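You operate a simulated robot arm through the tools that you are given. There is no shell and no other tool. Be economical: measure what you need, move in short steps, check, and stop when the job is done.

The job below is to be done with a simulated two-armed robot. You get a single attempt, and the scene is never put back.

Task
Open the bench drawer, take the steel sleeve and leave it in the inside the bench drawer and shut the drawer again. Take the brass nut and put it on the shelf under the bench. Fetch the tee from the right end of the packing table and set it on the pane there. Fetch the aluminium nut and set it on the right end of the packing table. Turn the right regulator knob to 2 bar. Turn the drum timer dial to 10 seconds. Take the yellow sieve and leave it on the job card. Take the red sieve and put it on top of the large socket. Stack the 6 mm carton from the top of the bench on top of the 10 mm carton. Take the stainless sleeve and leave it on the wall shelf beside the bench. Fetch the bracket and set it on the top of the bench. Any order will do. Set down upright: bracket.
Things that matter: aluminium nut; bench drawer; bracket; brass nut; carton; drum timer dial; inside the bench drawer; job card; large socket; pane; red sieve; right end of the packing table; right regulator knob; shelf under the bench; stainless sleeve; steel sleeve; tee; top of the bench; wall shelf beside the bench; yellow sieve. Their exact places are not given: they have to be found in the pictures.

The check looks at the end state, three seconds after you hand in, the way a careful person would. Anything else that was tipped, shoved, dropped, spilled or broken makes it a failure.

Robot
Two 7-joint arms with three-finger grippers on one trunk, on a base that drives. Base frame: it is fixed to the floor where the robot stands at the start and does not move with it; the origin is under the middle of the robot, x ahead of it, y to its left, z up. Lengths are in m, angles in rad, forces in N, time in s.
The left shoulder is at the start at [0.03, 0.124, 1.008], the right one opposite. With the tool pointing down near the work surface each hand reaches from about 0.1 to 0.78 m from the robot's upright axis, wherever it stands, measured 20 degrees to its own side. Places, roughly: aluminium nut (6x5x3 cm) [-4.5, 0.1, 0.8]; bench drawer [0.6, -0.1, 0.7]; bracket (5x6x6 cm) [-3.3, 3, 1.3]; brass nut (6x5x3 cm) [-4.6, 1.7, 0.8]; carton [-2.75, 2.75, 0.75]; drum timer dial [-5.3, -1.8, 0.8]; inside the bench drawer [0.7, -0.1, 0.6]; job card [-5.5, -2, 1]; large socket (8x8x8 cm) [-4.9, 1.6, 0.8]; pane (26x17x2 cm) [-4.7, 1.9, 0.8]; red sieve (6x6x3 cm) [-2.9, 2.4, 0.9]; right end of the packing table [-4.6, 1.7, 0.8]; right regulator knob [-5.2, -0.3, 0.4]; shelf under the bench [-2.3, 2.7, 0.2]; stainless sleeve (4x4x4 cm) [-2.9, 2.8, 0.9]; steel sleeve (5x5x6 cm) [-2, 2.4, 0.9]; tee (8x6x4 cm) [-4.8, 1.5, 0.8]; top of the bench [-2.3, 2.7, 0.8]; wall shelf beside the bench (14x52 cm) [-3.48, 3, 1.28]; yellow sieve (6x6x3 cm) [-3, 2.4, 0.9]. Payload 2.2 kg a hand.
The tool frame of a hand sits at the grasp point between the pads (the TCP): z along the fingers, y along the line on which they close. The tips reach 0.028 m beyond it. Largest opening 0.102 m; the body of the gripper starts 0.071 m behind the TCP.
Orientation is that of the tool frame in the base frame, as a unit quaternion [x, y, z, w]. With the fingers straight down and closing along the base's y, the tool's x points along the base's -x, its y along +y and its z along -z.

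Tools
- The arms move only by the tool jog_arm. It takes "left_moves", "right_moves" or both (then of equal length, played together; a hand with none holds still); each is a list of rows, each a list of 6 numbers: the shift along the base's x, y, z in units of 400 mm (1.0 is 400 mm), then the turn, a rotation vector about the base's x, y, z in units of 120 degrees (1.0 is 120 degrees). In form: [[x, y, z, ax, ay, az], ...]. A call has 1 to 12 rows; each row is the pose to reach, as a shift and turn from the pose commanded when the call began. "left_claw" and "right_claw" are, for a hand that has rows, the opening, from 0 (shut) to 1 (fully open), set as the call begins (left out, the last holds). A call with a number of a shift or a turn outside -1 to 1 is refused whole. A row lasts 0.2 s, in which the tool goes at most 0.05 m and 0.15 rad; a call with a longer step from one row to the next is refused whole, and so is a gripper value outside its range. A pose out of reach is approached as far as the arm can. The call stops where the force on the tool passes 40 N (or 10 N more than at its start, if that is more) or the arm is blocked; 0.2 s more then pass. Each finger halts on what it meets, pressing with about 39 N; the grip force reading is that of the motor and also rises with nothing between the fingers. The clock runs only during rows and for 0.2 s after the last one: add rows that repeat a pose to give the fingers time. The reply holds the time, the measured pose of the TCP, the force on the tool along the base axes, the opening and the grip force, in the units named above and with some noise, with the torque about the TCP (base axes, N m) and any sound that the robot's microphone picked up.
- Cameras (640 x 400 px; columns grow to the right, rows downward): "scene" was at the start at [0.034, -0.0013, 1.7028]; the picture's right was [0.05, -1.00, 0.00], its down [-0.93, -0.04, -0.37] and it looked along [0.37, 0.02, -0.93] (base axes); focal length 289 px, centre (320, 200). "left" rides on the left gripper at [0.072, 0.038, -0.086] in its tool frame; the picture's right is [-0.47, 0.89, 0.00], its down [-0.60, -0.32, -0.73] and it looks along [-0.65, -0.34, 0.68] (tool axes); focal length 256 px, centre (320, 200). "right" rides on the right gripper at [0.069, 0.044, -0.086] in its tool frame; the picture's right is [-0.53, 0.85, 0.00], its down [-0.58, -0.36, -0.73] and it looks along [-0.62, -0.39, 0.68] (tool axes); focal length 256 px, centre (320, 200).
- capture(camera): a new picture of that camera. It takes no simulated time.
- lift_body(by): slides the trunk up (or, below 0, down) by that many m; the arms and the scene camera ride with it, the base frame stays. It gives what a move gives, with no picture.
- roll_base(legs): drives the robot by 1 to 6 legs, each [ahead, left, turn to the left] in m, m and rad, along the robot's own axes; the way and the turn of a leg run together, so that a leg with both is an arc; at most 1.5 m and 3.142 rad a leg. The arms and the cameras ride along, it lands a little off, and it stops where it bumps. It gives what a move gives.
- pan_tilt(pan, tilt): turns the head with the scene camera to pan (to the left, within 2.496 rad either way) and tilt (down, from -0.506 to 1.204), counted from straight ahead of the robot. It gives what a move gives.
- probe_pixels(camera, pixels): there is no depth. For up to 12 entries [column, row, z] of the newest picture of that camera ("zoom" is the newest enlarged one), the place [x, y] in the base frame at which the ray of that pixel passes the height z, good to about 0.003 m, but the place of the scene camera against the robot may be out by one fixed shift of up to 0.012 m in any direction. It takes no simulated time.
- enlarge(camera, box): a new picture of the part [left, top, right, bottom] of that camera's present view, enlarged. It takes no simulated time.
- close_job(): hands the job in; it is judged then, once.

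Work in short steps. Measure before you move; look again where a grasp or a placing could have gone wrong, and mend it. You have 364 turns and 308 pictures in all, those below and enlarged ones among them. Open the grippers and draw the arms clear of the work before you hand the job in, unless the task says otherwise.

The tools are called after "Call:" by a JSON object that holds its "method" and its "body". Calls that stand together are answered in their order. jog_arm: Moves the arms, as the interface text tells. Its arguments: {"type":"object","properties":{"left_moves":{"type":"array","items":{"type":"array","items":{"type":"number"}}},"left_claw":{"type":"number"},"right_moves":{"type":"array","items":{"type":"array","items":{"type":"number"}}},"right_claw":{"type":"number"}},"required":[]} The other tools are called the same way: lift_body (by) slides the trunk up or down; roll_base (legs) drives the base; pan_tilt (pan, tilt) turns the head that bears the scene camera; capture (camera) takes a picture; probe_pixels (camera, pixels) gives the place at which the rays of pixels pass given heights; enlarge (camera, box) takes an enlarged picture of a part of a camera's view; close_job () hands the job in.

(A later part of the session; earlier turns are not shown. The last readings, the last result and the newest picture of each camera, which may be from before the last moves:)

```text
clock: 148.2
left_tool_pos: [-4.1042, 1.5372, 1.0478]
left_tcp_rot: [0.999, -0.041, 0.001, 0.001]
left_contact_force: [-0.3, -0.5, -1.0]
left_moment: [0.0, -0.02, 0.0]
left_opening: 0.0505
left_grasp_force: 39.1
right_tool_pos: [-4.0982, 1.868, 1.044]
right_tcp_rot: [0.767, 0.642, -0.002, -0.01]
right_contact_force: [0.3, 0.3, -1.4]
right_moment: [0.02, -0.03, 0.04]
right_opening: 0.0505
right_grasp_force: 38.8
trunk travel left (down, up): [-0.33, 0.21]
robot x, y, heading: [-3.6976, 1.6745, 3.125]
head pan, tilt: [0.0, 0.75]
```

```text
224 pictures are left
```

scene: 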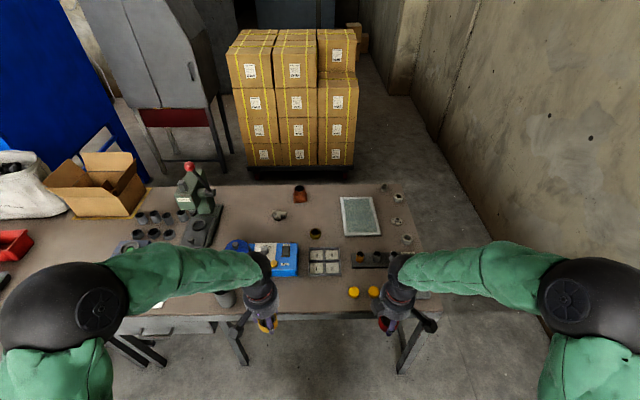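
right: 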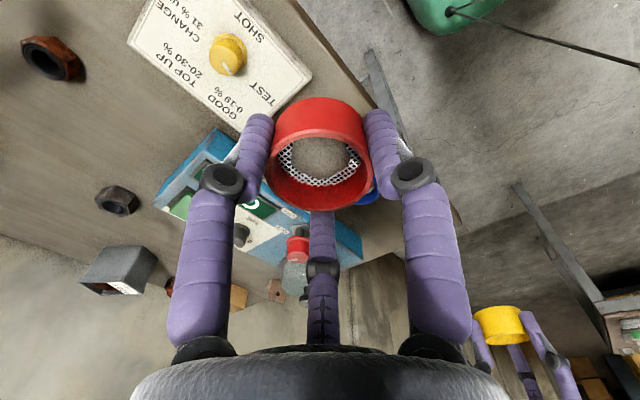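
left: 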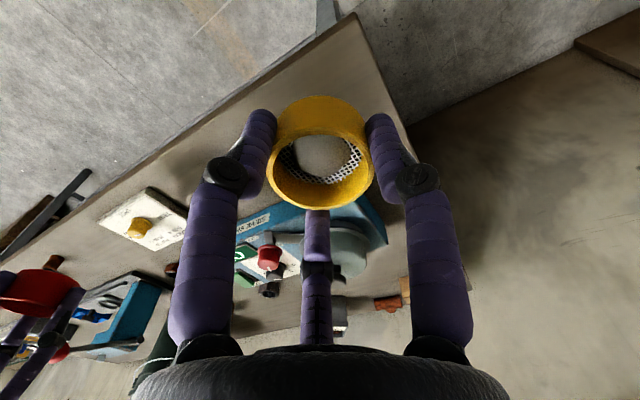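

Call:
{"method": "probe_pixels", "body": {"camera": "scene", "pixels": [[340, 306, 0.8], [412, 217, 0.8], [366, 216, 0.8], [315, 236, 0.8], [300, 200, 0.8], [280, 216, 0.8], [388, 184, 0.8], [390, 184, 0.75], [395, 372, 0], [384, 296, 0.8], [235, 185, 0.8], [250, 362, 0]]}}

Call:
{"method": "enlarge", "body": {"camera": "scene", "box": [230, 170, 440, 310]}}

```text
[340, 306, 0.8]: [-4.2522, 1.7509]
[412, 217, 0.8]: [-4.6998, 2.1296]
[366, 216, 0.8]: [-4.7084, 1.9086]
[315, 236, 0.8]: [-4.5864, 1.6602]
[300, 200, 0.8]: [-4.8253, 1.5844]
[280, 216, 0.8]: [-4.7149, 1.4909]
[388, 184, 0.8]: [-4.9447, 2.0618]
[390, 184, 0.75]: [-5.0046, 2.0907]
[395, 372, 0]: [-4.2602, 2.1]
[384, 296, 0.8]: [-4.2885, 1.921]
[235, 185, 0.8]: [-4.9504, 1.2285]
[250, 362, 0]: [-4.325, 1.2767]
```

```text
2.86 times, centred on (335, 240) of scene
```

zoom: 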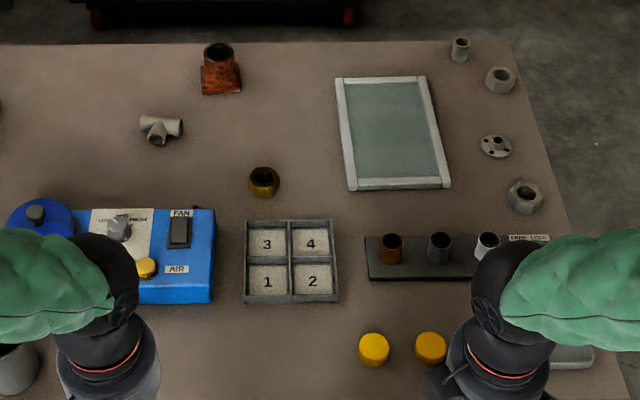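

Socket at ≈(-4.83, 1.58) is deep on the table, so I need to know how close my base can go. I look at my own body with the wrist cameras.

Call:
{"method": "capture", "body": {"camera": "right"}}

Call:
{"method": "pan_tilt", "body": {"pan": 0, "tilt": 1.204}}

Call:
{"method": "capture", "body": {"camera": "scene"}}

```text
222 pictures are left
```

right: 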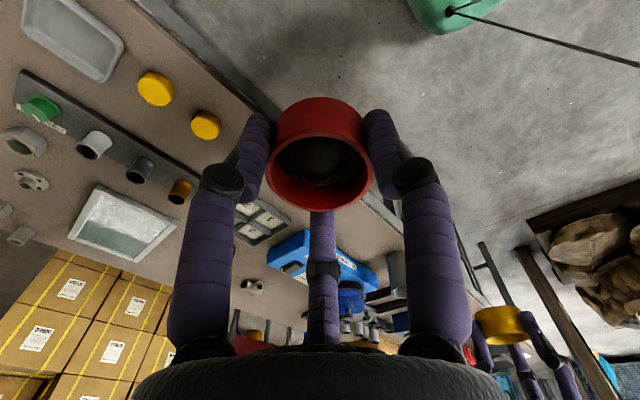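

```text
clock: 149.1
left_tool_pos: [-4.1041, 1.5368, 1.0468]
left_tcp_rot: [0.999, -0.041, 0.001, 0.001]
left_contact_force: [-0.3, -0.5, -0.3]
left_moment: [-0.01, 0.03, 0.03]
left_opening: 0.0503
left_grasp_force: 39.0
right_tool_pos: [-4.0981, 1.8691, 1.0442]
right_tcp_rot: [0.767, 0.642, -0.002, -0.011]
right_contact_force: [0.8, 0.3, -0.8]
right_moment: [0.05, -0.02, -0.01]
right_opening: 0.0504
right_grasp_force: 38.7
trunk travel left (down, up): [-0.33, 0.21]
robot x, y, heading: [-3.6964, 1.6758, 3.129]
head pan, tilt: [0.0, 1.201]
```

```text
221 pictures are left
```

scene: 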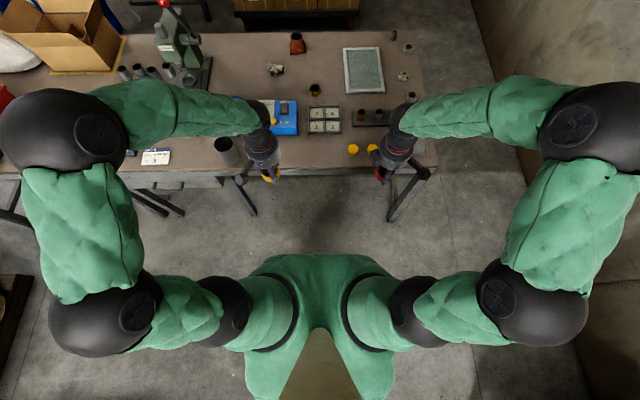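

Call:
{"method": "probe_pixels", "body": {"camera": "right", "pixels": [[410, 5, 0.1], [430, 33, 0.1], [490, 10, 0.1], [430, 33, 0.4], [430, 33, 0.7], [490, 10, 0.4]]}}

```text
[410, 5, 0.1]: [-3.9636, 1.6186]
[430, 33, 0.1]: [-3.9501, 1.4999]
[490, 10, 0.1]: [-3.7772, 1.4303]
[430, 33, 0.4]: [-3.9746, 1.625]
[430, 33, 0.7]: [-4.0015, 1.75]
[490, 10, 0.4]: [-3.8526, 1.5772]
```

Call:
{"method": "jog_arm", "body": {"right_moves": [[0, 0.12, 0.02, 0, 0, 0], [0, 0.24, 0.04, 0, 0, 0], [0.05, 0.34, 0.06, 0, 0, 0.03], [0.1, 0.44, 0.08, 0, 0, 0.06], [0.15, 0.54, 0.1, 0, 0, 0.12], [0.2, 0.64, 0.1, 0, 0, 0.18]]}}

Call:
{"method": "capture", "body": {"camera": "right"}}

```text
clock: 150.5
left_tool_pos: [-4.1037, 1.5374, 1.0475]
left_tcp_rot: [0.999, -0.041, 0.001, 0.001]
left_contact_force: [-0.6, -0.1, -1.4]
left_moment: [0.0, 0.03, -0.04]
left_opening: 0.0503
left_grasp_force: 39.2
right_tool_pos: [-4.0179, 2.123, 1.0839]
right_tcp_rot: [0.633, 0.774, -0.005, -0.01]
right_contact_force: [0.1, 0.5, -1.0]
right_moment: [-0.02, 0.02, -0.01]
right_opening: 0.0504
right_grasp_force: 39.1
trunk travel left (down, up): [-0.33, 0.21]
robot x, y, heading: [-3.6964, 1.6752, 3.121]
head pan, tilt: [0.0, 1.201]
```

```text
220 pictures are left
```

right: 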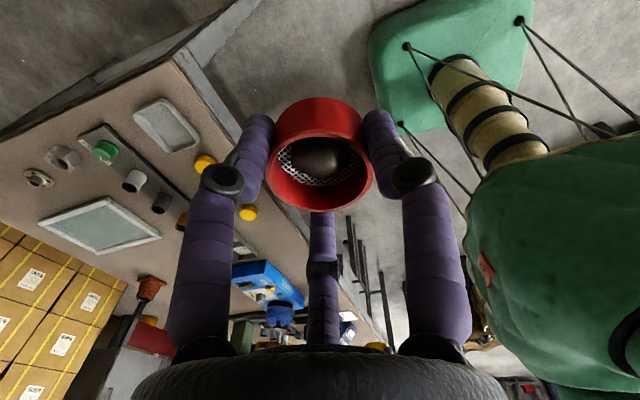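

My base is a low flat plate with a column and torso above, so it can slide under the table. I probe its extent and the cables.

Call:
{"method": "probe_pixels", "body": {"camera": "right", "pixels": [[407, 47, 0.15], [520, 20, 0.15], [400, 125, 0.15], [375, 40, 0.1], [370, 60, 0.1], [400, 0, 0.1], [385, 125, 0.1], [490, 190, 0.7]]}}

Call:
{"method": "enlarge", "body": {"camera": "right", "box": [360, 0, 640, 260]}}

```text
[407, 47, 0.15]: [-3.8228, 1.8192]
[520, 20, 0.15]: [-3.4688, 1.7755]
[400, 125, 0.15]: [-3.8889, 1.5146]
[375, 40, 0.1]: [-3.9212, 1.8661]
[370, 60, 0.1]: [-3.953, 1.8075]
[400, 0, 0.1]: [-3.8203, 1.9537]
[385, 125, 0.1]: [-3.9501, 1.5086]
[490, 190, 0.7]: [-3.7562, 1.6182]
```

```text
1.54 times, centred on (500, 130) of right
```

zoom: 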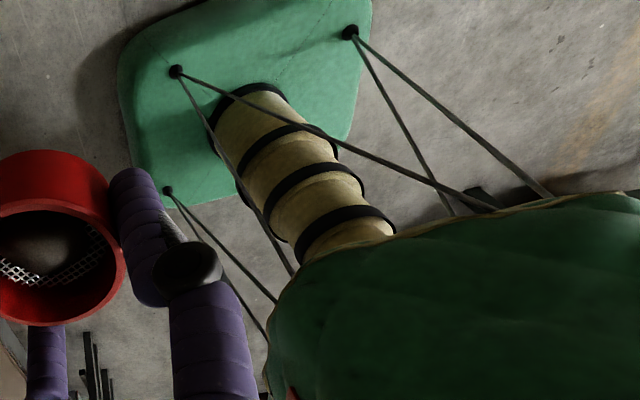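

Base half-length ≈0.26, cable anchors at ±0.15. Now I triangulate table height using the two yellow caps seen in both cameras and locate the socket.

Call:
{"method": "probe_pixels", "body": {"camera": "right", "pixels": [[40, 228, 0.8], [40, 228, 0.75], [105, 197, 0.8], [105, 197, 0.75], [162, 238, 0.8], [162, 238, 0.75]]}}

Call:
{"method": "enlarge", "body": {"camera": "scene", "box": [220, 20, 440, 170]}}

```text
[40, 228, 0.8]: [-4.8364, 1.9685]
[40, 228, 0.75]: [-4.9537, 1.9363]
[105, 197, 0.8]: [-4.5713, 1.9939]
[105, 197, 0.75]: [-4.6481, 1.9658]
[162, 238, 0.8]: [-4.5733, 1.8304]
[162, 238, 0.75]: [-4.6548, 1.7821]
```

```text
2.67 times, centred on (330, 95) of scene
```

zoom: 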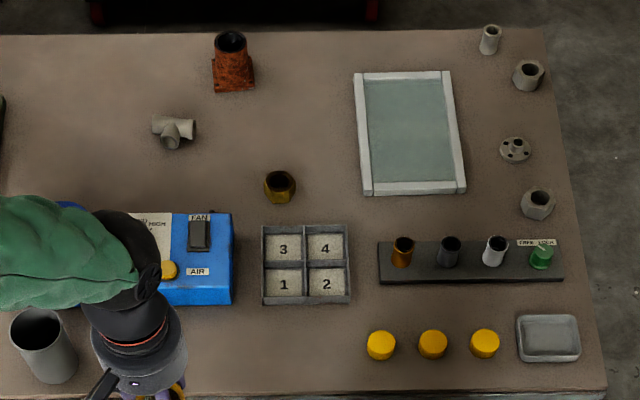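

Call:
{"method": "probe_pixels", "body": {"camera": "zoom", "pixels": [[363, 193, 0.8], [466, 190, 0.8], [363, 193, 0.75], [466, 190, 0.75], [213, 88, 0.78], [255, 88, 0.78], [231, 40, 0.86], [172, 130, 0.8], [279, 190, 0.79], [607, 388, 0.78], [545, 35, 0.78], [300, 385, 0.78]]}}

```text
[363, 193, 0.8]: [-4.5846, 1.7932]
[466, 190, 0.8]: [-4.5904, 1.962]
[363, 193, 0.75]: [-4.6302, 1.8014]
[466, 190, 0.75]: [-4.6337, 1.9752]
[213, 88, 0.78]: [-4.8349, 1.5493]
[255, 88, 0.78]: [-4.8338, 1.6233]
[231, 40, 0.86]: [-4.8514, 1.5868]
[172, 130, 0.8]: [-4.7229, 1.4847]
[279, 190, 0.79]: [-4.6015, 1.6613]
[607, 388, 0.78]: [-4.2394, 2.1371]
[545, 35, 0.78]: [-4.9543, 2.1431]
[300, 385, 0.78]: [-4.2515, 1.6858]
```

Socket centre ≈(-4.855, 1.587), too deep from the front; reaching from the right end looks better. I check the end frame of the table.

Call:
{"method": "jog_arm", "body": {"right_moves": [[-0.05, -0.1, 0, 0, 0, -0.06], [-0.1, -0.2, 0, 0, 0, -0.12], [-0.15, -0.3, 0, 0, 0, -0.18], [-0.2, -0.4, 0, 0, 0, -0.18]]}}

Call:
{"method": "roll_base", "body": {"legs": [[0, -0.75, 0]]}}

Call:
{"method": "pan_tilt", "body": {"pan": 0.35, "tilt": 0.75}}

Call:
{"method": "capture", "body": {"camera": "scene"}}

```text
clock: 151.5
left_tool_pos: [-4.1048, 1.5374, 1.0457]
left_tcp_rot: [0.999, -0.041, 0.001, 0.0]
left_contact_force: [-0.3, 0.6, -1.1]
left_moment: [0.03, 0.01, -0.03]
left_opening: 0.0507
left_grasp_force: 39.2
right_tool_pos: [-4.0983, 1.9644, 1.0828]
right_tcp_rot: [0.767, 0.641, -0.002, -0.011]
right_contact_force: [0.4, 0.3, -0.6]
right_moment: [-0.01, -0.03, 0.0]
right_opening: 0.0504
right_grasp_force: 38.6
trunk travel left (down, up): [-0.33, 0.21]
robot x, y, heading: [-3.6944, 1.6712, 3.126]
head pan, tilt: [0.0, 1.201]
```

```text
clock: 155.5
left_tool_pos: [-4.0917, 2.2851, 1.0472]
left_tcp_rot: [0.999, -0.044, 0.001, 0.001]
left_contact_force: [0.0, -0.2, -0.7]
left_moment: [-0.02, 0.0, 0.02]
left_opening: 0.0504
left_grasp_force: 39.5
right_tool_pos: [-4.0824, 2.7136, 1.0839]
right_tcp_rot: [0.768, 0.64, -0.002, -0.01]
right_contact_force: [0.4, 0.5, -1.5]
right_moment: [0.02, -0.02, -0.01]
right_opening: 0.0505
right_grasp_force: 38.6
trunk travel left (down, up): [-0.33, 0.21]
robot x, y, heading: [-3.6811, 2.4226, 3.124]
head pan, tilt: [0.0, 1.201]
```

```text
clock: 156.4
left_tool_pos: [-4.0911, 2.2855, 1.0454]
left_tcp_rot: [0.999, -0.043, 0.001, 0.001]
left_contact_force: [0.1, 0.4, -1.0]
left_moment: [0.01, 0.01, -0.02]
left_opening: 0.0503
left_grasp_force: 39.1
right_tool_pos: [-4.0823, 2.7139, 1.0828]
right_tcp_rot: [0.768, 0.64, -0.002, -0.01]
right_contact_force: [0.7, -0.2, -1.6]
right_moment: [-0.03, 0.03, 0.01]
right_opening: 0.0503
right_grasp_force: 38.9
trunk travel left (down, up): [-0.33, 0.21]
robot x, y, heading: [-3.6838, 2.4208, 3.133]
head pan, tilt: [0.351, 0.75]
```

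```text
217 pictures are left
```

scene: 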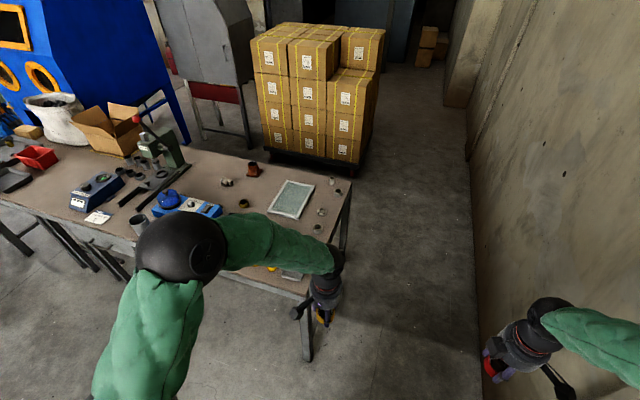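

Call:
{"method": "probe_pixels", "body": {"camera": "scene", "pixels": [[265, 155, 0.0], [362, 178, 0.0], [362, 160, 0.1], [380, 100, 0.0], [350, 180, 0.78], [342, 250, 0.0], [307, 360, 0], [470, 225, 0.0], [338, 245, 0.2]]}}

Call:
{"method": "enlarge", "body": {"camera": "scene", "box": [230, 120, 400, 260]}}

```text
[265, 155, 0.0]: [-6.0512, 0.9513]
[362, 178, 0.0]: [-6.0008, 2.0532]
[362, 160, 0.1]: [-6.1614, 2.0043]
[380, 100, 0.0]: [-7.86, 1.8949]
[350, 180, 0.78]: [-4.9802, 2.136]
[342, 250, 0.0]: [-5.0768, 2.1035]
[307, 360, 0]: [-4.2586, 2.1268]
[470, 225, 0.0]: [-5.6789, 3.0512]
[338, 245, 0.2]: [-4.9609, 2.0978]
```

```text
2.86 times, centred on (315, 190) of scene
```

zoom: 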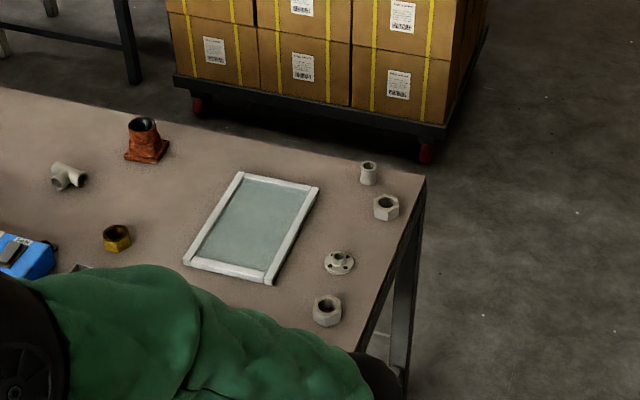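

There is a 1 m free aisle behind the table (pallet at x≈−6.0). I'll work from behind: move off the wall, turn to face −y, strafe along the table end, go in and face +x.

Call:
{"method": "lift_body", "body": {"by": 0.1}}

Call:
{"method": "roll_base", "body": {"legs": [[0, 0.27, 0], [0, 0, 1.571], [-0.37, 0, 0], [0, -0.85, 0], [0, -0.83, 0]]}}

Call:
{"method": "pan_tilt", "body": {"pan": 0, "tilt": 0.8}}

Call:
{"method": "capture", "body": {"camera": "scene"}}

```text
clock: 157.7
left_tool_pos: [-4.0903, 2.2847, 1.1465]
left_tcp_rot: [0.999, -0.044, 0.001, 0.001]
left_contact_force: [0.5, -0.8, -0.7]
left_moment: [-0.02, 0.01, 0.0]
left_opening: 0.0504
left_grasp_force: 39.0
right_tool_pos: [-4.0819, 2.7119, 1.183]
right_tcp_rot: [0.768, 0.64, -0.002, -0.012]
right_contact_force: [-0.5, -0.1, -0.8]
right_moment: [-0.04, -0.01, -0.03]
right_opening: 0.0504
right_grasp_force: 39.0
trunk travel left (down, up): [-0.43, 0.11]
robot x, y, heading: [-3.6826, 2.4187, 3.119]
head pan, tilt: [0.351, 0.75]
```

```text
clock: 173.6
left_tool_pos: [-5.2284, 2.1547, 1.1463]
left_tcp_rot: [0.741, 0.671, 0.001, 0.0]
left_contact_force: [0.2, 0.0, -0.8]
left_moment: [-0.01, -0.01, 0.02]
left_opening: 0.0504
left_grasp_force: 39.0
right_tool_pos: [-5.6554, 2.1682, 1.1838]
right_tcp_rot: [0.097, 0.995, -0.009, -0.006]
right_contact_force: [0.0, -0.1, -1.9]
right_moment: [0.03, -0.01, -0.01]
right_opening: 0.0506
right_grasp_force: 39.5
trunk travel left (down, up): [-0.43, 0.11]
robot x, y, heading: [-5.3585, 2.5689, -1.607]
head pan, tilt: [0.351, 0.75]
```

```text
clock: 174.4
left_tool_pos: [-5.227, 2.1538, 1.147]
left_tcp_rot: [0.741, 0.671, 0.001, -0.001]
left_contact_force: [1.1, 0.2, -0.6]
left_moment: [-0.01, 0.01, 0.01]
left_opening: 0.0503
left_grasp_force: 38.5
right_tool_pos: [-5.6543, 2.1696, 1.184]
right_tcp_rot: [0.096, 0.995, -0.009, -0.006]
right_contact_force: [0.9, 0.7, -1.7]
right_moment: [-0.03, 0.0, 0.01]
right_opening: 0.0507
right_grasp_force: 39.0
trunk travel left (down, up): [-0.43, 0.11]
robot x, y, heading: [-5.3562, 2.5696, -1.605]
head pan, tilt: [0.0, 0.799]
```

```text
215 pictures are left
```

scene: 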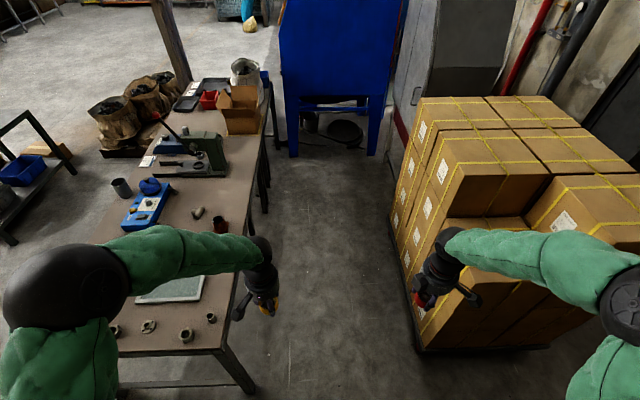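

Call:
{"method": "probe_pixels", "body": {"camera": "scene", "pixels": [[405, 265, 0.1], [420, 350, 0.1], [418, 98, 1.0], [440, 130, 1.0], [253, 390, 0], [228, 350, 0.78], [270, 85, 0.78], [300, 150, 0], [470, 330, 0.6], [245, 105, 0.78]]}}

```text
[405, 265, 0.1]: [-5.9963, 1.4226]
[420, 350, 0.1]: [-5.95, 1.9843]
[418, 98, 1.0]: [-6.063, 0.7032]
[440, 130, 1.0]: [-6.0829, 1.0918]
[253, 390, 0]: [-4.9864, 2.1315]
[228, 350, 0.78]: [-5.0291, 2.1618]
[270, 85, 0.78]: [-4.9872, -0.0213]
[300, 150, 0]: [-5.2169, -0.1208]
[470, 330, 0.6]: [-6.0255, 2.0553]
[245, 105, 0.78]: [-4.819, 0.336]
```

Aisle is free from x −5.0 to −5.97. I turn part-way, move in, finish the turn to face +x, and strafe to y≈1.65.

Call:
{"method": "roll_base", "body": {"legs": [[0, 0, 0.55], [0.322, -0.182, 0], [0, 0, 1.055], [0, -0.55, 0]]}}

Call:
{"method": "pan_tilt", "body": {"pan": 0, "tilt": 0.95}}

Call:
{"method": "capture", "body": {"camera": "scene"}}

```text
clock: 183.7
left_tool_pos: [-4.9436, 1.7892, 1.147]
left_tcp_rot: [0.034, 0.999, 0.001, 0.0]
left_contact_force: [-0.6, -0.2, -1.6]
left_moment: [0.0, 0.0, 0.0]
left_opening: 0.0504
left_grasp_force: 38.2
right_tool_pos: [-4.944, 1.36, 1.1835]
right_tcp_rot: [-0.647, 0.762, -0.011, 0.003]
right_contact_force: [-0.6, 0.5, -1.2]
right_moment: [0.02, 0.0, 0.01]
right_opening: 0.0505
right_grasp_force: 39.2
trunk travel left (down, up): [-0.43, 0.11]
robot x, y, heading: [-5.3508, 1.6444, -0.001]
head pan, tilt: [0.0, 0.799]
```

```text
clock: 184.4
left_tool_pos: [-4.945, 1.7888, 1.1473]
left_tcp_rot: [0.032, 0.999, 0.001, 0.0]
left_contact_force: [-0.5, -0.4, -1.2]
left_moment: [0.0, 0.01, -0.01]
left_opening: 0.0505
left_grasp_force: 39.2
right_tool_pos: [-4.944, 1.3622, 1.1831]
right_tcp_rot: [-0.648, 0.762, -0.011, 0.002]
right_contact_force: [-0.2, -0.1, -1.5]
right_moment: [0.0, 0.03, -0.02]
right_opening: 0.0508
right_grasp_force: 39.2
trunk travel left (down, up): [-0.43, 0.11]
robot x, y, heading: [-5.3505, 1.6427, 0.0]
head pan, tilt: [0.0, 0.949]
```

```text
214 pictures are left
```

scene: 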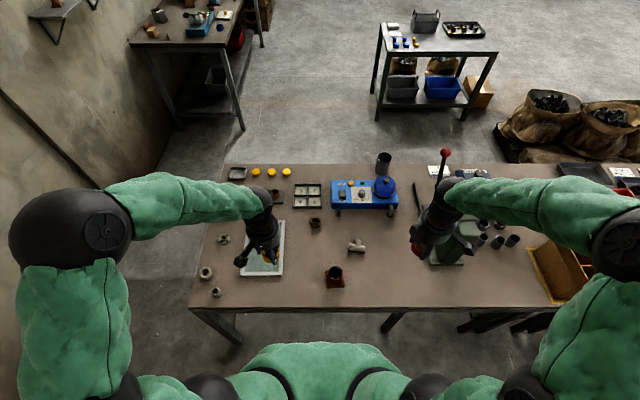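

Call:
{"method": "capture", "body": {"camera": "right"}}

Call:
{"method": "capture", "body": {"camera": "left"}}

Call:
{"method": "enlarge", "body": {"camera": "scene", "box": [190, 150, 470, 330]}}

```text
213 pictures are left
```

right: 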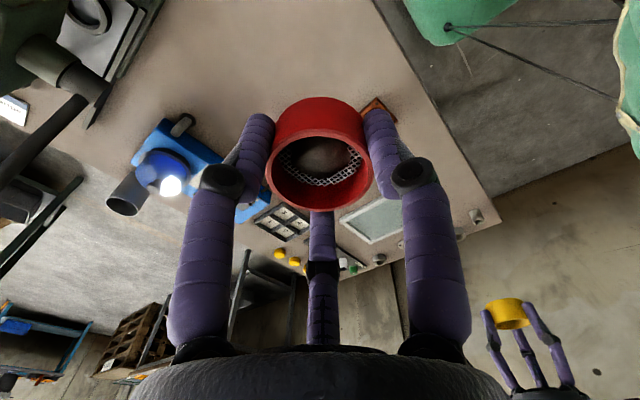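

```text
212 pictures are left
```

left: 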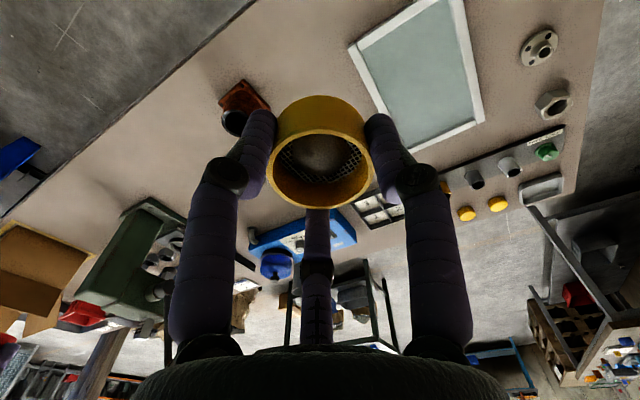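

```text
2.22 times, centred on (330, 240) of scene
```

zoom: 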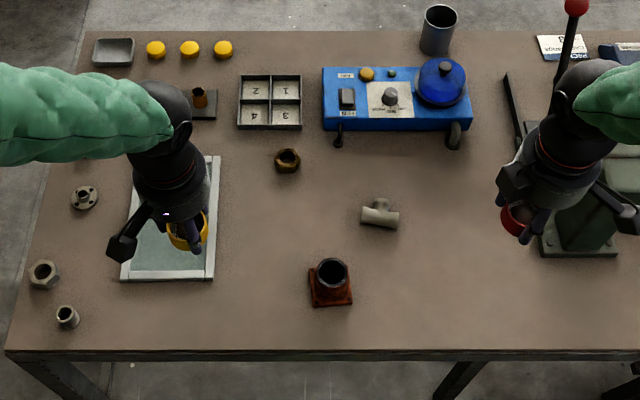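

Call:
{"method": "probe_pixels", "body": {"camera": "zoom", "pixels": [[220, 157, 0.8], [220, 157, 0.75], [215, 279, 0.8], [215, 279, 0.75], [312, 305, 0.78], [352, 302, 0.78], [333, 273, 0.86], [380, 212, 0.8], [287, 160, 0.79]]}}

Call:
{"method": "probe_pixels", "body": {"camera": "left", "pixels": [[415, 151, 0.8], [415, 151, 0.75], [350, 48, 0.8], [350, 48, 0.75], [241, 80, 0.78], [218, 100, 0.78], [234, 122, 0.86]]}}

```text
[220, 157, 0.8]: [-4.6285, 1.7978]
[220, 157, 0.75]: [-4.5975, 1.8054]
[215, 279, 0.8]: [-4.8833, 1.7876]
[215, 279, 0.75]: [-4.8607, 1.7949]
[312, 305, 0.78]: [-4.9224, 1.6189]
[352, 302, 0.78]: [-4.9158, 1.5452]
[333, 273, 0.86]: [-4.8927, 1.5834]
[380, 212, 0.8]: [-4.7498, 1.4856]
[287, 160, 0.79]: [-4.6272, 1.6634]
```

```text
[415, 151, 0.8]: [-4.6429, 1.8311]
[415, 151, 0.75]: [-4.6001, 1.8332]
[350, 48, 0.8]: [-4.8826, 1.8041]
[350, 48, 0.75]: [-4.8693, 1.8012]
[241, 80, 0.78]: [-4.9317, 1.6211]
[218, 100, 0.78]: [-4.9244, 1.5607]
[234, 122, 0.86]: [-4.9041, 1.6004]
```

Table top works out ≈0.755, socket ≈(-4.889, 1.584). I bring the right hand nearer to get a wrist view.

Call:
{"method": "jog_arm", "body": {"right_moves": [[0.04, 0.1, 0, 0, 0, 0], [0.08, 0.2, -0.02, 0, 0, 0], [0.11, 0.3, -0.08, 0, 0, 0], [0.11, 0.3, -0.1, 0, 0, 0]]}}

Call:
{"method": "capture", "body": {"camera": "right"}}

Call:
{"method": "enlarge", "body": {"camera": "scene", "box": [270, 200, 430, 320]}}

```text
clock: 185.4
left_tool_pos: [-4.9455, 1.7879, 1.1478]
left_tcp_rot: [0.033, 0.999, 0.001, -0.001]
left_contact_force: [0.0, -0.7, -0.6]
left_moment: [0.01, -0.03, -0.02]
left_opening: 0.0506
left_grasp_force: 39.1
right_tool_pos: [-4.9008, 1.4795, 1.1421]
right_tcp_rot: [-0.646, 0.763, -0.011, 0.002]
right_contact_force: [0.9, 0.8, -0.9]
right_moment: [0.02, 0.0, 0.0]
right_opening: 0.0505
right_grasp_force: 39.2
trunk travel left (down, up): [-0.43, 0.11]
robot x, y, heading: [-5.3527, 1.647, 0.001]
head pan, tilt: [0.0, 0.949]
```

```text
210 pictures are left
```

right: 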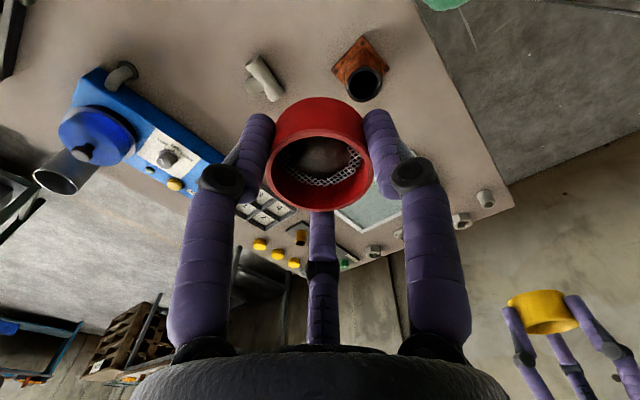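

```text
3.33 times, centred on (350, 260) of scene
```

zoom: 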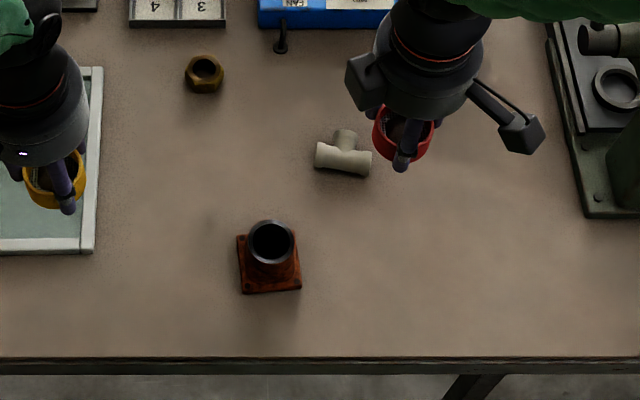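

Call:
{"method": "probe_pixels", "body": {"camera": "right", "pixels": [[367, 84, 0.835], [350, 84, 0.835], [385, 84, 0.835], [367, 101, 0.835], [333, 72, 0.755], [361, 35, 0.755], [389, 64, 0.755]]}}

Call:
{"method": "probe_pixels", "body": {"camera": "zoom", "pixels": [[271, 241, 0.835], [247, 241, 0.835], [295, 241, 0.835], [271, 220, 0.835], [271, 264, 0.835], [245, 293, 0.755], [302, 289, 0.755]]}}

```text
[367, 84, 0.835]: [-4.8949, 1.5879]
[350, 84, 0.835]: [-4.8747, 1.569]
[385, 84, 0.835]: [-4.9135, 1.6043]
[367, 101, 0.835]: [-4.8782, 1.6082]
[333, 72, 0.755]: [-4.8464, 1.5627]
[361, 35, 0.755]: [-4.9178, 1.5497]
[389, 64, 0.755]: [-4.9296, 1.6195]
```

```text
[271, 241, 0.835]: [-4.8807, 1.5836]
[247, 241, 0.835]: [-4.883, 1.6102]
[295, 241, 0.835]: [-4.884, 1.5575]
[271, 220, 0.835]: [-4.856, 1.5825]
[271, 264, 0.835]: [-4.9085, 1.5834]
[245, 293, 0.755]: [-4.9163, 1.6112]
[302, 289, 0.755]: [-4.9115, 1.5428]
```

Combined estimate of socket rim centre: (-4.892, 1.586), top ≈0.835. I move above it and lower to ~0.90.

Call:
{"method": "jog_arm", "body": {"right_moves": [[0.01, 0.1, 0, 0, 0, 0], [0.02, 0.2, 0, 0, 0, 0], [0.022, 0.266, -0.05, 0, 0, 0], [0.022, 0.266, -0.17, 0, 0, 0], [0.022, 0.266, -0.29, 0, 0, 0], [0.022, 0.266, -0.4, 0, 0, 0], [0.022, 0.266, -0.5, 0, 0, 0], [0.022, 0.266, -0.56, 0, 0, 0], [0.022, 0.266, -0.56, 0, 0, 0]]}}

Call:
{"method": "capture", "body": {"camera": "right"}}

Call:
{"method": "enlarge", "body": {"camera": "scene", "box": [270, 200, 430, 320]}}

Call:
{"method": "capture", "body": {"camera": "left"}}

```text
clock: 187.4
left_tool_pos: [-4.9437, 1.7887, 1.1468]
left_tcp_rot: [0.033, 0.999, 0.002, 0.0]
left_contact_force: [0.0, -0.3, -0.8]
left_moment: [-0.03, 0.04, 0.0]
left_opening: 0.0502
left_grasp_force: 38.9
right_tool_pos: [-4.892, 1.5871, 0.9198]
right_tcp_rot: [-0.647, 0.762, -0.011, 0.003]
right_contact_force: [-0.3, -1.0, -1.1]
right_moment: [0.02, 0.02, 0.0]
right_opening: 0.0506
right_grasp_force: 38.8
trunk travel left (down, up): [-0.43, 0.11]
robot x, y, heading: [-5.3499, 1.6426, -0.002]
head pan, tilt: [0.0, 0.949]
```

```text
208 pictures are left
```

right: 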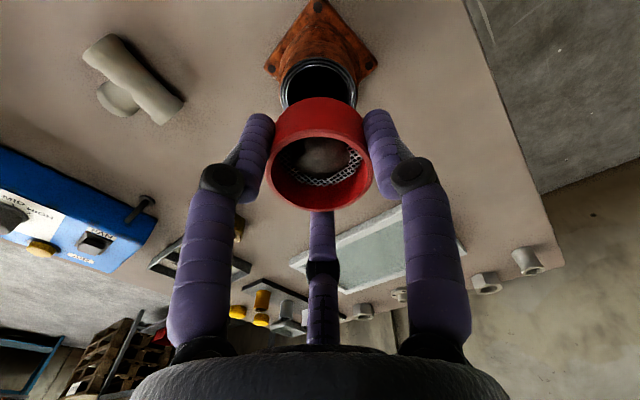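

```text
3.33 times, centred on (350, 260) of scene
```

zoom: 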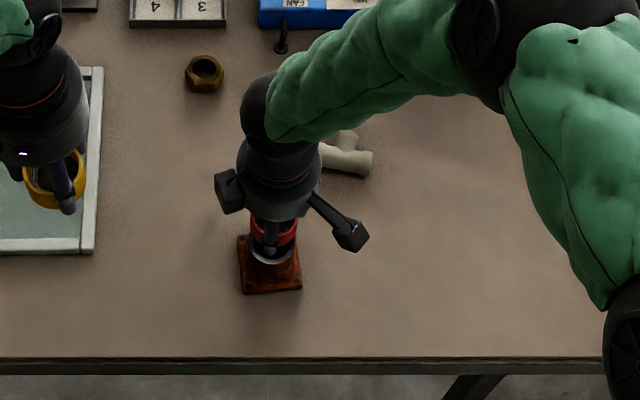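

```text
206 pictures are left
```

left: 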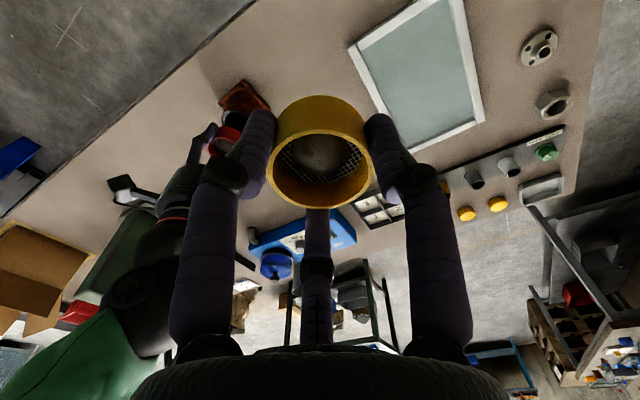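

Call:
{"method": "probe_pixels", "body": {"camera": "right", "pixels": [[282, 85, 0.835], [358, 85, 0.835], [320, 60, 0.835], [320, 85, 0.835], [265, 68, 0.755], [378, 65, 0.755], [320, 0, 0.755]]}}

```text
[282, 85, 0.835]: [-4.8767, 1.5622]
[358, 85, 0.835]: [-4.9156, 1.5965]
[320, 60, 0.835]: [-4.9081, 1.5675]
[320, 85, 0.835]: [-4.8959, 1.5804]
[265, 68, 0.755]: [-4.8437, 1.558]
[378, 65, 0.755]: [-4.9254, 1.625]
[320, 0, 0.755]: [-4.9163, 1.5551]
```

Alignment is good. Lower slowly to contact.

Call:
{"method": "jog_arm", "body": {"right_moves": [[0.003, 0, -0.05, 0, 0, 0], [0.005, 0, -0.09, 0, 0, 0], [0.005, 0, -0.1, 0, 0, 0], [0.005, 0, -0.11, 0, 0, 0], [0.005, 0, -0.12, 0, 0, 0], [0.005, 0, -0.13, 0, 0, 0]]}}

```text
clock: 188.8
left_tool_pos: [-4.9442, 1.789, 1.1466]
left_tcp_rot: [0.033, 0.999, 0.0, -0.001]
left_contact_force: [-0.6, 0.3, -0.9]
left_moment: [0.01, 0.03, -0.02]
left_opening: 0.0503
left_grasp_force: 39.0
right_tool_pos: [-4.8896, 1.5882, 0.8667]
right_tcp_rot: [-0.648, 0.762, -0.011, 0.002]
right_contact_force: [0.8, -0.1, -0.8]
right_moment: [-0.02, -0.02, 0.01]
right_opening: 0.0504
right_grasp_force: 39.7
trunk travel left (down, up): [-0.43, 0.11]
robot x, y, heading: [-5.3496, 1.6466, -0.006]
head pan, tilt: [0.0, 0.949]
```

Call:
{"method": "jog_arm", "body": {"right_moves": [[0, 0, -0.01, 0, 0, 0], [0, 0, -0.02, 0, 0, 0], [0, 0, -0.03, 0, 0, 0], [0, 0, -0.04, 0, 0, 0], [0, 0, -0.05, 0, 0, 0]]}}

Call:
{"method": "capture", "body": {"camera": "right"}}

```text
clock: 189.7
left_tool_pos: [-4.9458, 1.7887, 1.1471]
left_tcp_rot: [0.033, 0.999, 0.001, 0.0]
left_contact_force: [-0.5, 0.7, -1.4]
left_moment: [0.01, -0.01, 0.02]
left_opening: 0.0504
left_grasp_force: 39.1
right_tool_pos: [-4.8891, 1.5878, 0.8574]
right_tcp_rot: [-0.647, 0.762, -0.013, 0.004]
right_contact_force: [-6.9, 0.6, 21.1]
right_moment: [0.25, 0.55, 0.03]
right_opening: 0.0502
right_grasp_force: 40.0
trunk travel left (down, up): [-0.43, 0.11]
robot x, y, heading: [-5.3553, 1.6462, 0.001]
head pan, tilt: [0.0, 0.949]
stopped in row 4 (right hand): the force on the tool passed its limit at 56 N (the readings are from after the stop); the commanded pose is now the measured one
```

```text
205 pictures are left
```

right: 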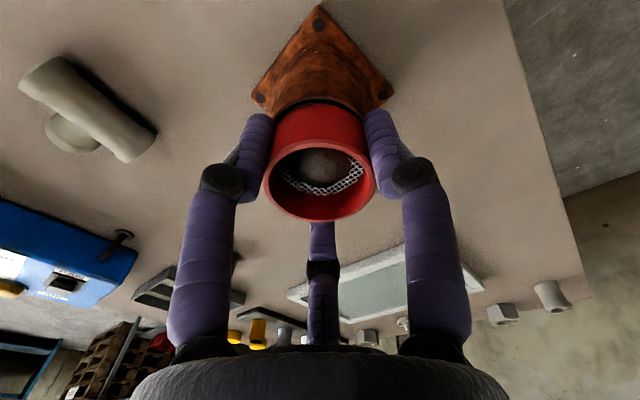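

Contact; the ring sits on the rim. Release and lift.

Call:
{"method": "jog_arm", "body": {"right_moves": [[0, 0, 0.004, 0, 0, 0], [0, 0, 0.004, 0, 0, 0], [0, 0, 0.004, 0, 0, 0], [0, 0, 0.004, 0, 0, 0]], "right_claw": 0.8}}

Call:
{"method": "jog_arm", "body": {"right_moves": [[0, 0, 0.04, 0, 0, 0], [0, 0, 0.12, 0, 0, 0], [0, 0, 0.24, 0, 0, 0], [0, 0, 0.36, 0, 0, 0], [0, -0.1, 0.4, 0, 0, 0], [0, -0.2, 0.42, 0, 0, 0]]}}

Call:
{"method": "capture", "body": {"camera": "right"}}

Call:
{"method": "enlarge", "body": {"camera": "scene", "box": [270, 200, 430, 320]}}

```text
clock: 190.7
left_tool_pos: [-4.9444, 1.7903, 1.1481]
left_tcp_rot: [0.033, 0.999, 0.001, -0.001]
left_contact_force: [0.0, -0.8, -1.1]
left_moment: [-0.02, 0.01, 0.0]
left_opening: 0.0508
left_grasp_force: 38.8
right_tool_pos: [-4.8888, 1.5884, 0.8583]
right_tcp_rot: [-0.647, 0.763, -0.012, 0.004]
right_contact_force: [-0.9, -0.1, -0.8]
right_moment: [0.03, -0.01, -0.03]
right_opening: 0.0817
right_grasp_force: 0.0
trunk travel left (down, up): [-0.43, 0.11]
robot x, y, heading: [-5.3521, 1.6492, 0.001]
head pan, tilt: [0.0, 0.949]
```

```text
clock: 192.1
left_tool_pos: [-4.9447, 1.7889, 1.1467]
left_tcp_rot: [0.034, 0.999, 0.0, -0.001]
left_contact_force: [0.5, -0.5, -0.9]
left_moment: [0.02, 0.0, 0.01]
left_opening: 0.0504
left_grasp_force: 38.7
right_tool_pos: [-4.8888, 1.5071, 1.0256]
right_tcp_rot: [-0.647, 0.762, -0.012, 0.003]
right_contact_force: [-0.1, 0.6, -0.2]
right_moment: [0.06, -0.02, 0.02]
right_opening: 0.0813
right_grasp_force: 0.1
trunk travel left (down, up): [-0.43, 0.11]
robot x, y, heading: [-5.354, 1.6482, 0.005]
head pan, tilt: [0.0, 0.949]
```

```text
204 pictures are left
```

right: 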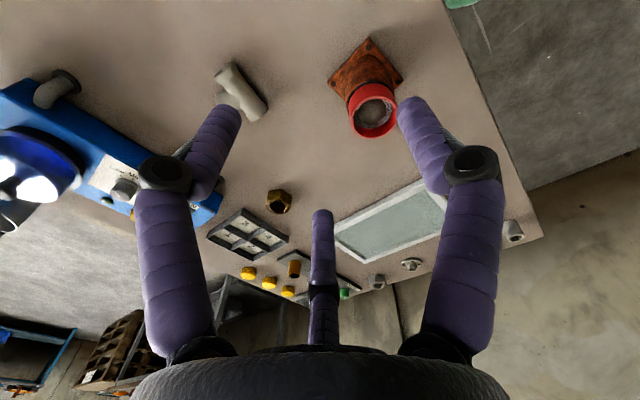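

```text
3.33 times, centred on (350, 260) of scene
```

zoom: 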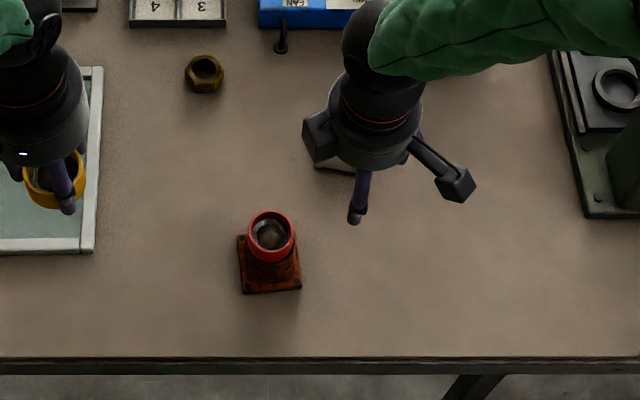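

Red sieve sits on the socket. Now the tee: zoom the right camera on it.

Call:
{"method": "enlarge", "body": {"camera": "right", "box": [190, 40, 310, 140]}}

Call:
{"method": "probe_pixels", "body": {"camera": "zoom", "pixels": [[210, 130, 0.78], [390, 390, 0.78]]}}

```text
4.00 times, centred on (250, 90) of right
```

zoom: 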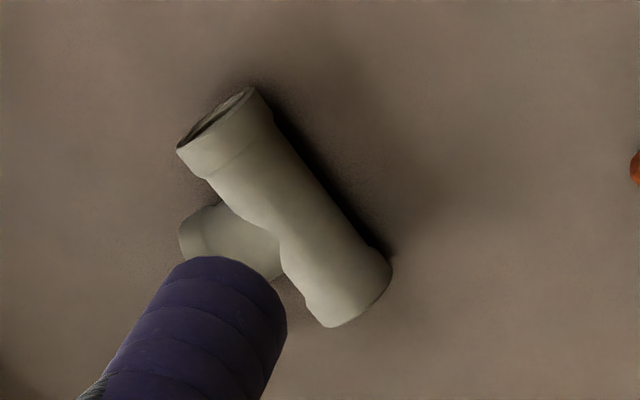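

```text
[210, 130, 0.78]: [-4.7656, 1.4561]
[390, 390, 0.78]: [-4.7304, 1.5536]
```

Call:
{"method": "probe_pixels", "body": {"camera": "zoom", "pixels": [[225, 130, 0.777], [345, 295, 0.777], [285, 215, 0.777], [205, 235, 0.777], [310, 175, 0.777], [245, 215, 0.777]]}}

```text
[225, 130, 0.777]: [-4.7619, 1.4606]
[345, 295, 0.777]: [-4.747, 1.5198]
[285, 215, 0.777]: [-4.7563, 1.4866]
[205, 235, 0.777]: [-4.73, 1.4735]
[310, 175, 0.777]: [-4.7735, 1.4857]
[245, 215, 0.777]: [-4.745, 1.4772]
```

I'll span the tee from run back to branch end (closing along ≈x, −14°), centre ≈(-4.743, 1.487). Move above.

Call:
{"method": "jog_arm", "body": {"right_moves": [[0.1, -0.01, 0, 0, 0, -0.01], [0.2, -0.02, 0, 0, 0, -0.02], [0.3, -0.04, -0.04, 0, 0, -0.03], [0.365, -0.05, -0.1, 0, 0, -0.039], [0.365, -0.05, -0.2, 0, 0, -0.039], [0.365, -0.05, -0.3, 0, 0, -0.039], [0.365, -0.05, -0.3, 0, 0, -0.039]], "right_claw": 1.0}}

Call:
{"method": "capture", "body": {"camera": "right"}}

Call:
{"method": "enlarge", "body": {"camera": "right", "box": [240, 20, 400, 140]}}

```text
clock: 193.7
left_tool_pos: [-4.9443, 1.7904, 1.1473]
left_tcp_rot: [0.033, 0.999, 0.001, 0.0]
left_contact_force: [0.9, 0.0, -1.2]
left_moment: [-0.03, -0.03, 0.02]
left_opening: 0.0501
left_grasp_force: 39.0
right_tool_pos: [-4.7406, 1.4875, 0.9074]
right_tcp_rot: [-0.615, 0.788, -0.013, 0.003]
right_contact_force: [0.6, -0.7, -0.3]
right_moment: [0.0, -0.02, -0.01]
right_opening: 0.102
right_grasp_force: 0.0
trunk travel left (down, up): [-0.43, 0.11]
robot x, y, heading: [-5.3504, 1.6431, -0.0]
head pan, tilt: [0.0, 0.949]
```

```text
201 pictures are left
```

right: 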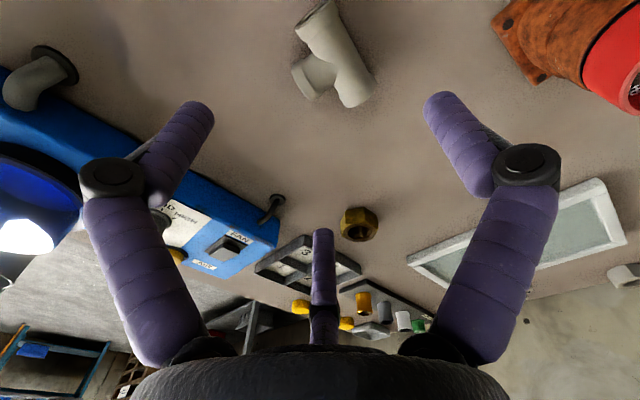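

```text
3.33 times, centred on (320, 80) of right
```

zoom: 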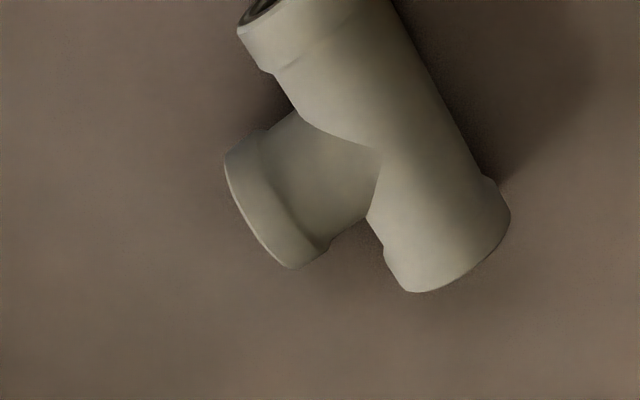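

Call:
{"method": "probe_pixels", "body": {"camera": "zoom", "pixels": [[255, 215, 0.775], [450, 250, 0.775], [320, 30, 0.775], [400, 140, 0.79], [450, 110, 0.775], [300, 180, 0.79]]}}

```text
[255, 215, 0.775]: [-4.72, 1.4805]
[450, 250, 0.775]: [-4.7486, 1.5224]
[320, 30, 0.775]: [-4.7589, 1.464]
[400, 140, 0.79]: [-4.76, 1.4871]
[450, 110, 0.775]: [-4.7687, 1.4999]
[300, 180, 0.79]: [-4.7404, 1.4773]
```

Call:
{"method": "jog_arm", "body": {"right_moves": [[-0.01, 0, -0.1, 0, 0, 0], [-0.01, 0, -0.2, 0, 0, 0], [-0.01, 0, -0.27, 0, 0, 0], [-0.01, 0, -0.285, 0, 0, 0], [-0.01, 0, -0.295, 0, 0, 0]]}}

Call:
{"method": "jog_arm", "body": {"right_moves": [[0, 0, 0, 0, 0, 0], [0, 0, 0, 0, 0, 0], [0, 0, 0, 0, 0, 0]], "right_claw": 0}}

Call:
{"method": "capture", "body": {"camera": "right"}}

```text
clock: 194.9
left_tool_pos: [-4.9435, 1.7901, 1.1458]
left_tcp_rot: [0.033, 0.999, 0.001, -0.001]
left_contact_force: [-0.9, 0.7, -0.7]
left_moment: [-0.01, 0.01, 0.01]
left_opening: 0.0505
left_grasp_force: 38.9
right_tool_pos: [-4.7458, 1.4885, 0.7871]
right_tcp_rot: [-0.615, 0.788, -0.013, 0.002]
right_contact_force: [0.1, -0.3, -0.7]
right_moment: [0.01, -0.01, 0.0]
right_opening: 0.1018
right_grasp_force: 0.1
trunk travel left (down, up): [-0.43, 0.11]
robot x, y, heading: [-5.3487, 1.6472, 0.0]
head pan, tilt: [0.0, 0.949]
```

```text
clock: 195.7
left_tool_pos: [-4.9458, 1.7898, 1.1477]
left_tcp_rot: [0.034, 0.999, 0.001, -0.001]
left_contact_force: [-0.1, 0.1, -1.4]
left_moment: [-0.02, 0.03, 0.0]
left_opening: 0.0504
left_grasp_force: 39.4
right_tool_pos: [-4.7456, 1.4883, 0.7873]
right_tcp_rot: [-0.616, 0.788, -0.012, 0.003]
right_contact_force: [-1.6, 1.2, 5.7]
right_moment: [-0.21, 0.03, 0.03]
right_opening: 0.0454
right_grasp_force: 38.7
trunk travel left (down, up): [-0.43, 0.11]
robot x, y, heading: [-5.3533, 1.6467, -0.001]
head pan, tilt: [0.0, 0.949]
```

```text
199 pictures are left
```

right: 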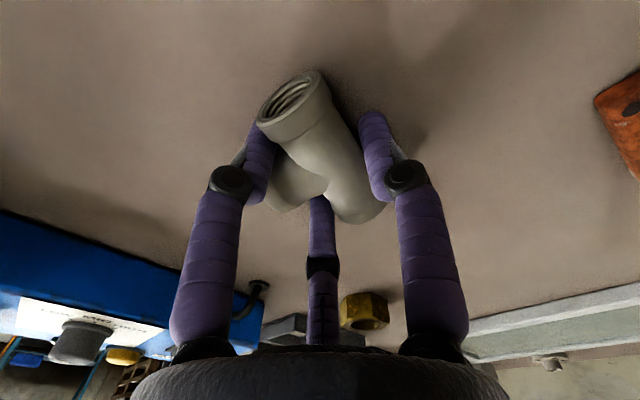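

Tee gripped. Lift and shift the whole base left 0.3 m so the pane is in front of the right hand.

Call:
{"method": "jog_arm", "body": {"right_moves": [[0, 0, 0.05, 0, 0, 0], [0, 0, 0.15, 0, 0, 0], [0, 0, 0.27, 0, 0, 0], [0, 0, 0.39, 0, 0, 0], [0, 0, 0.5, 0, 0, 0]]}}

Call:
{"method": "roll_base", "body": {"legs": [[0, 0.3, 0]]}}

Call:
{"method": "capture", "body": {"camera": "scene"}}

Call:
{"method": "capture", "body": {"camera": "right"}}

```text
clock: 196.9
left_tool_pos: [-4.9444, 1.7896, 1.1463]
left_tcp_rot: [0.034, 0.999, 0.0, -0.001]
left_contact_force: [0.7, 0.0, -2.1]
left_moment: [-0.02, -0.03, 0.02]
left_opening: 0.0502
left_grasp_force: 38.5
right_tool_pos: [-4.7475, 1.4874, 0.9881]
right_tcp_rot: [-0.616, 0.788, -0.011, 0.002]
right_contact_force: [-1.1, 0.5, -3.4]
right_moment: [-0.02, -0.06, 0.0]
right_opening: 0.0455
right_grasp_force: 39.5
trunk travel left (down, up): [-0.43, 0.11]
robot x, y, heading: [-5.3533, 1.6442, -0.001]
head pan, tilt: [0.0, 0.949]
```

```text
clock: 198.9
left_tool_pos: [-4.9439, 2.0866, 1.1455]
left_tcp_rot: [0.033, 0.999, 0.001, -0.001]
left_contact_force: [-0.4, -0.2, -1.6]
left_moment: [-0.01, 0.01, 0.01]
left_opening: 0.0502
left_grasp_force: 39.0
right_tool_pos: [-4.746, 1.7853, 0.9868]
right_tcp_rot: [-0.616, 0.788, -0.012, 0.003]
right_contact_force: [-0.1, 0.5, -2.1]
right_moment: [-0.02, -0.02, 0.0]
right_opening: 0.0455
right_grasp_force: 38.7
trunk travel left (down, up): [-0.43, 0.11]
robot x, y, heading: [-5.3525, 1.9411, 0.003]
head pan, tilt: [0.0, 0.949]
```

```text
198 pictures are left
```

scene: 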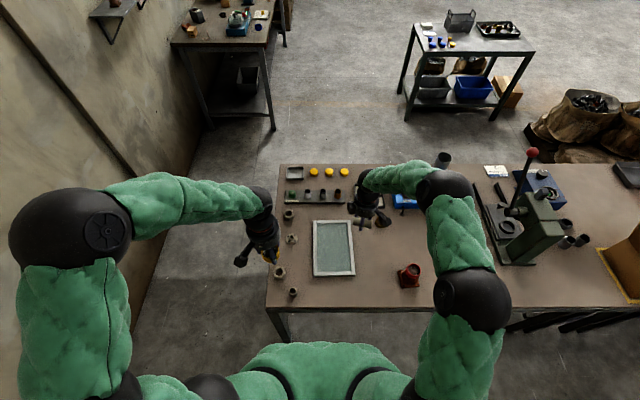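

```text
197 pictures are left
```

right: 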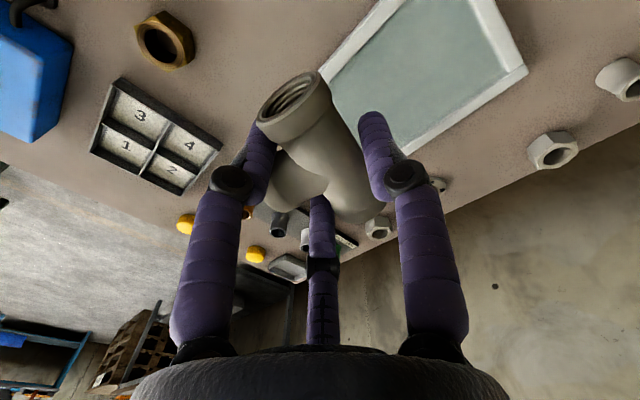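

Call:
{"method": "probe_pixels", "body": {"camera": "scene", "pixels": [[313, 221, 0.772], [351, 219, 0.772], [355, 273, 0.772], [314, 277, 0.772]]}}

Call:
{"method": "probe_pixels", "body": {"camera": "right", "pixels": [[318, 75, 0.772], [528, 70, 0.772], [405, 150, 0.772]]}}

```text
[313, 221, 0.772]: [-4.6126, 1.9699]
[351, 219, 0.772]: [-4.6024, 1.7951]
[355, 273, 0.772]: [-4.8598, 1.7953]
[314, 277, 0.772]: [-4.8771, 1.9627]
```

```text
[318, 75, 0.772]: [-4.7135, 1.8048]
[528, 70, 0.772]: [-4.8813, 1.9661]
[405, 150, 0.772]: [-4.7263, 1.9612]
```

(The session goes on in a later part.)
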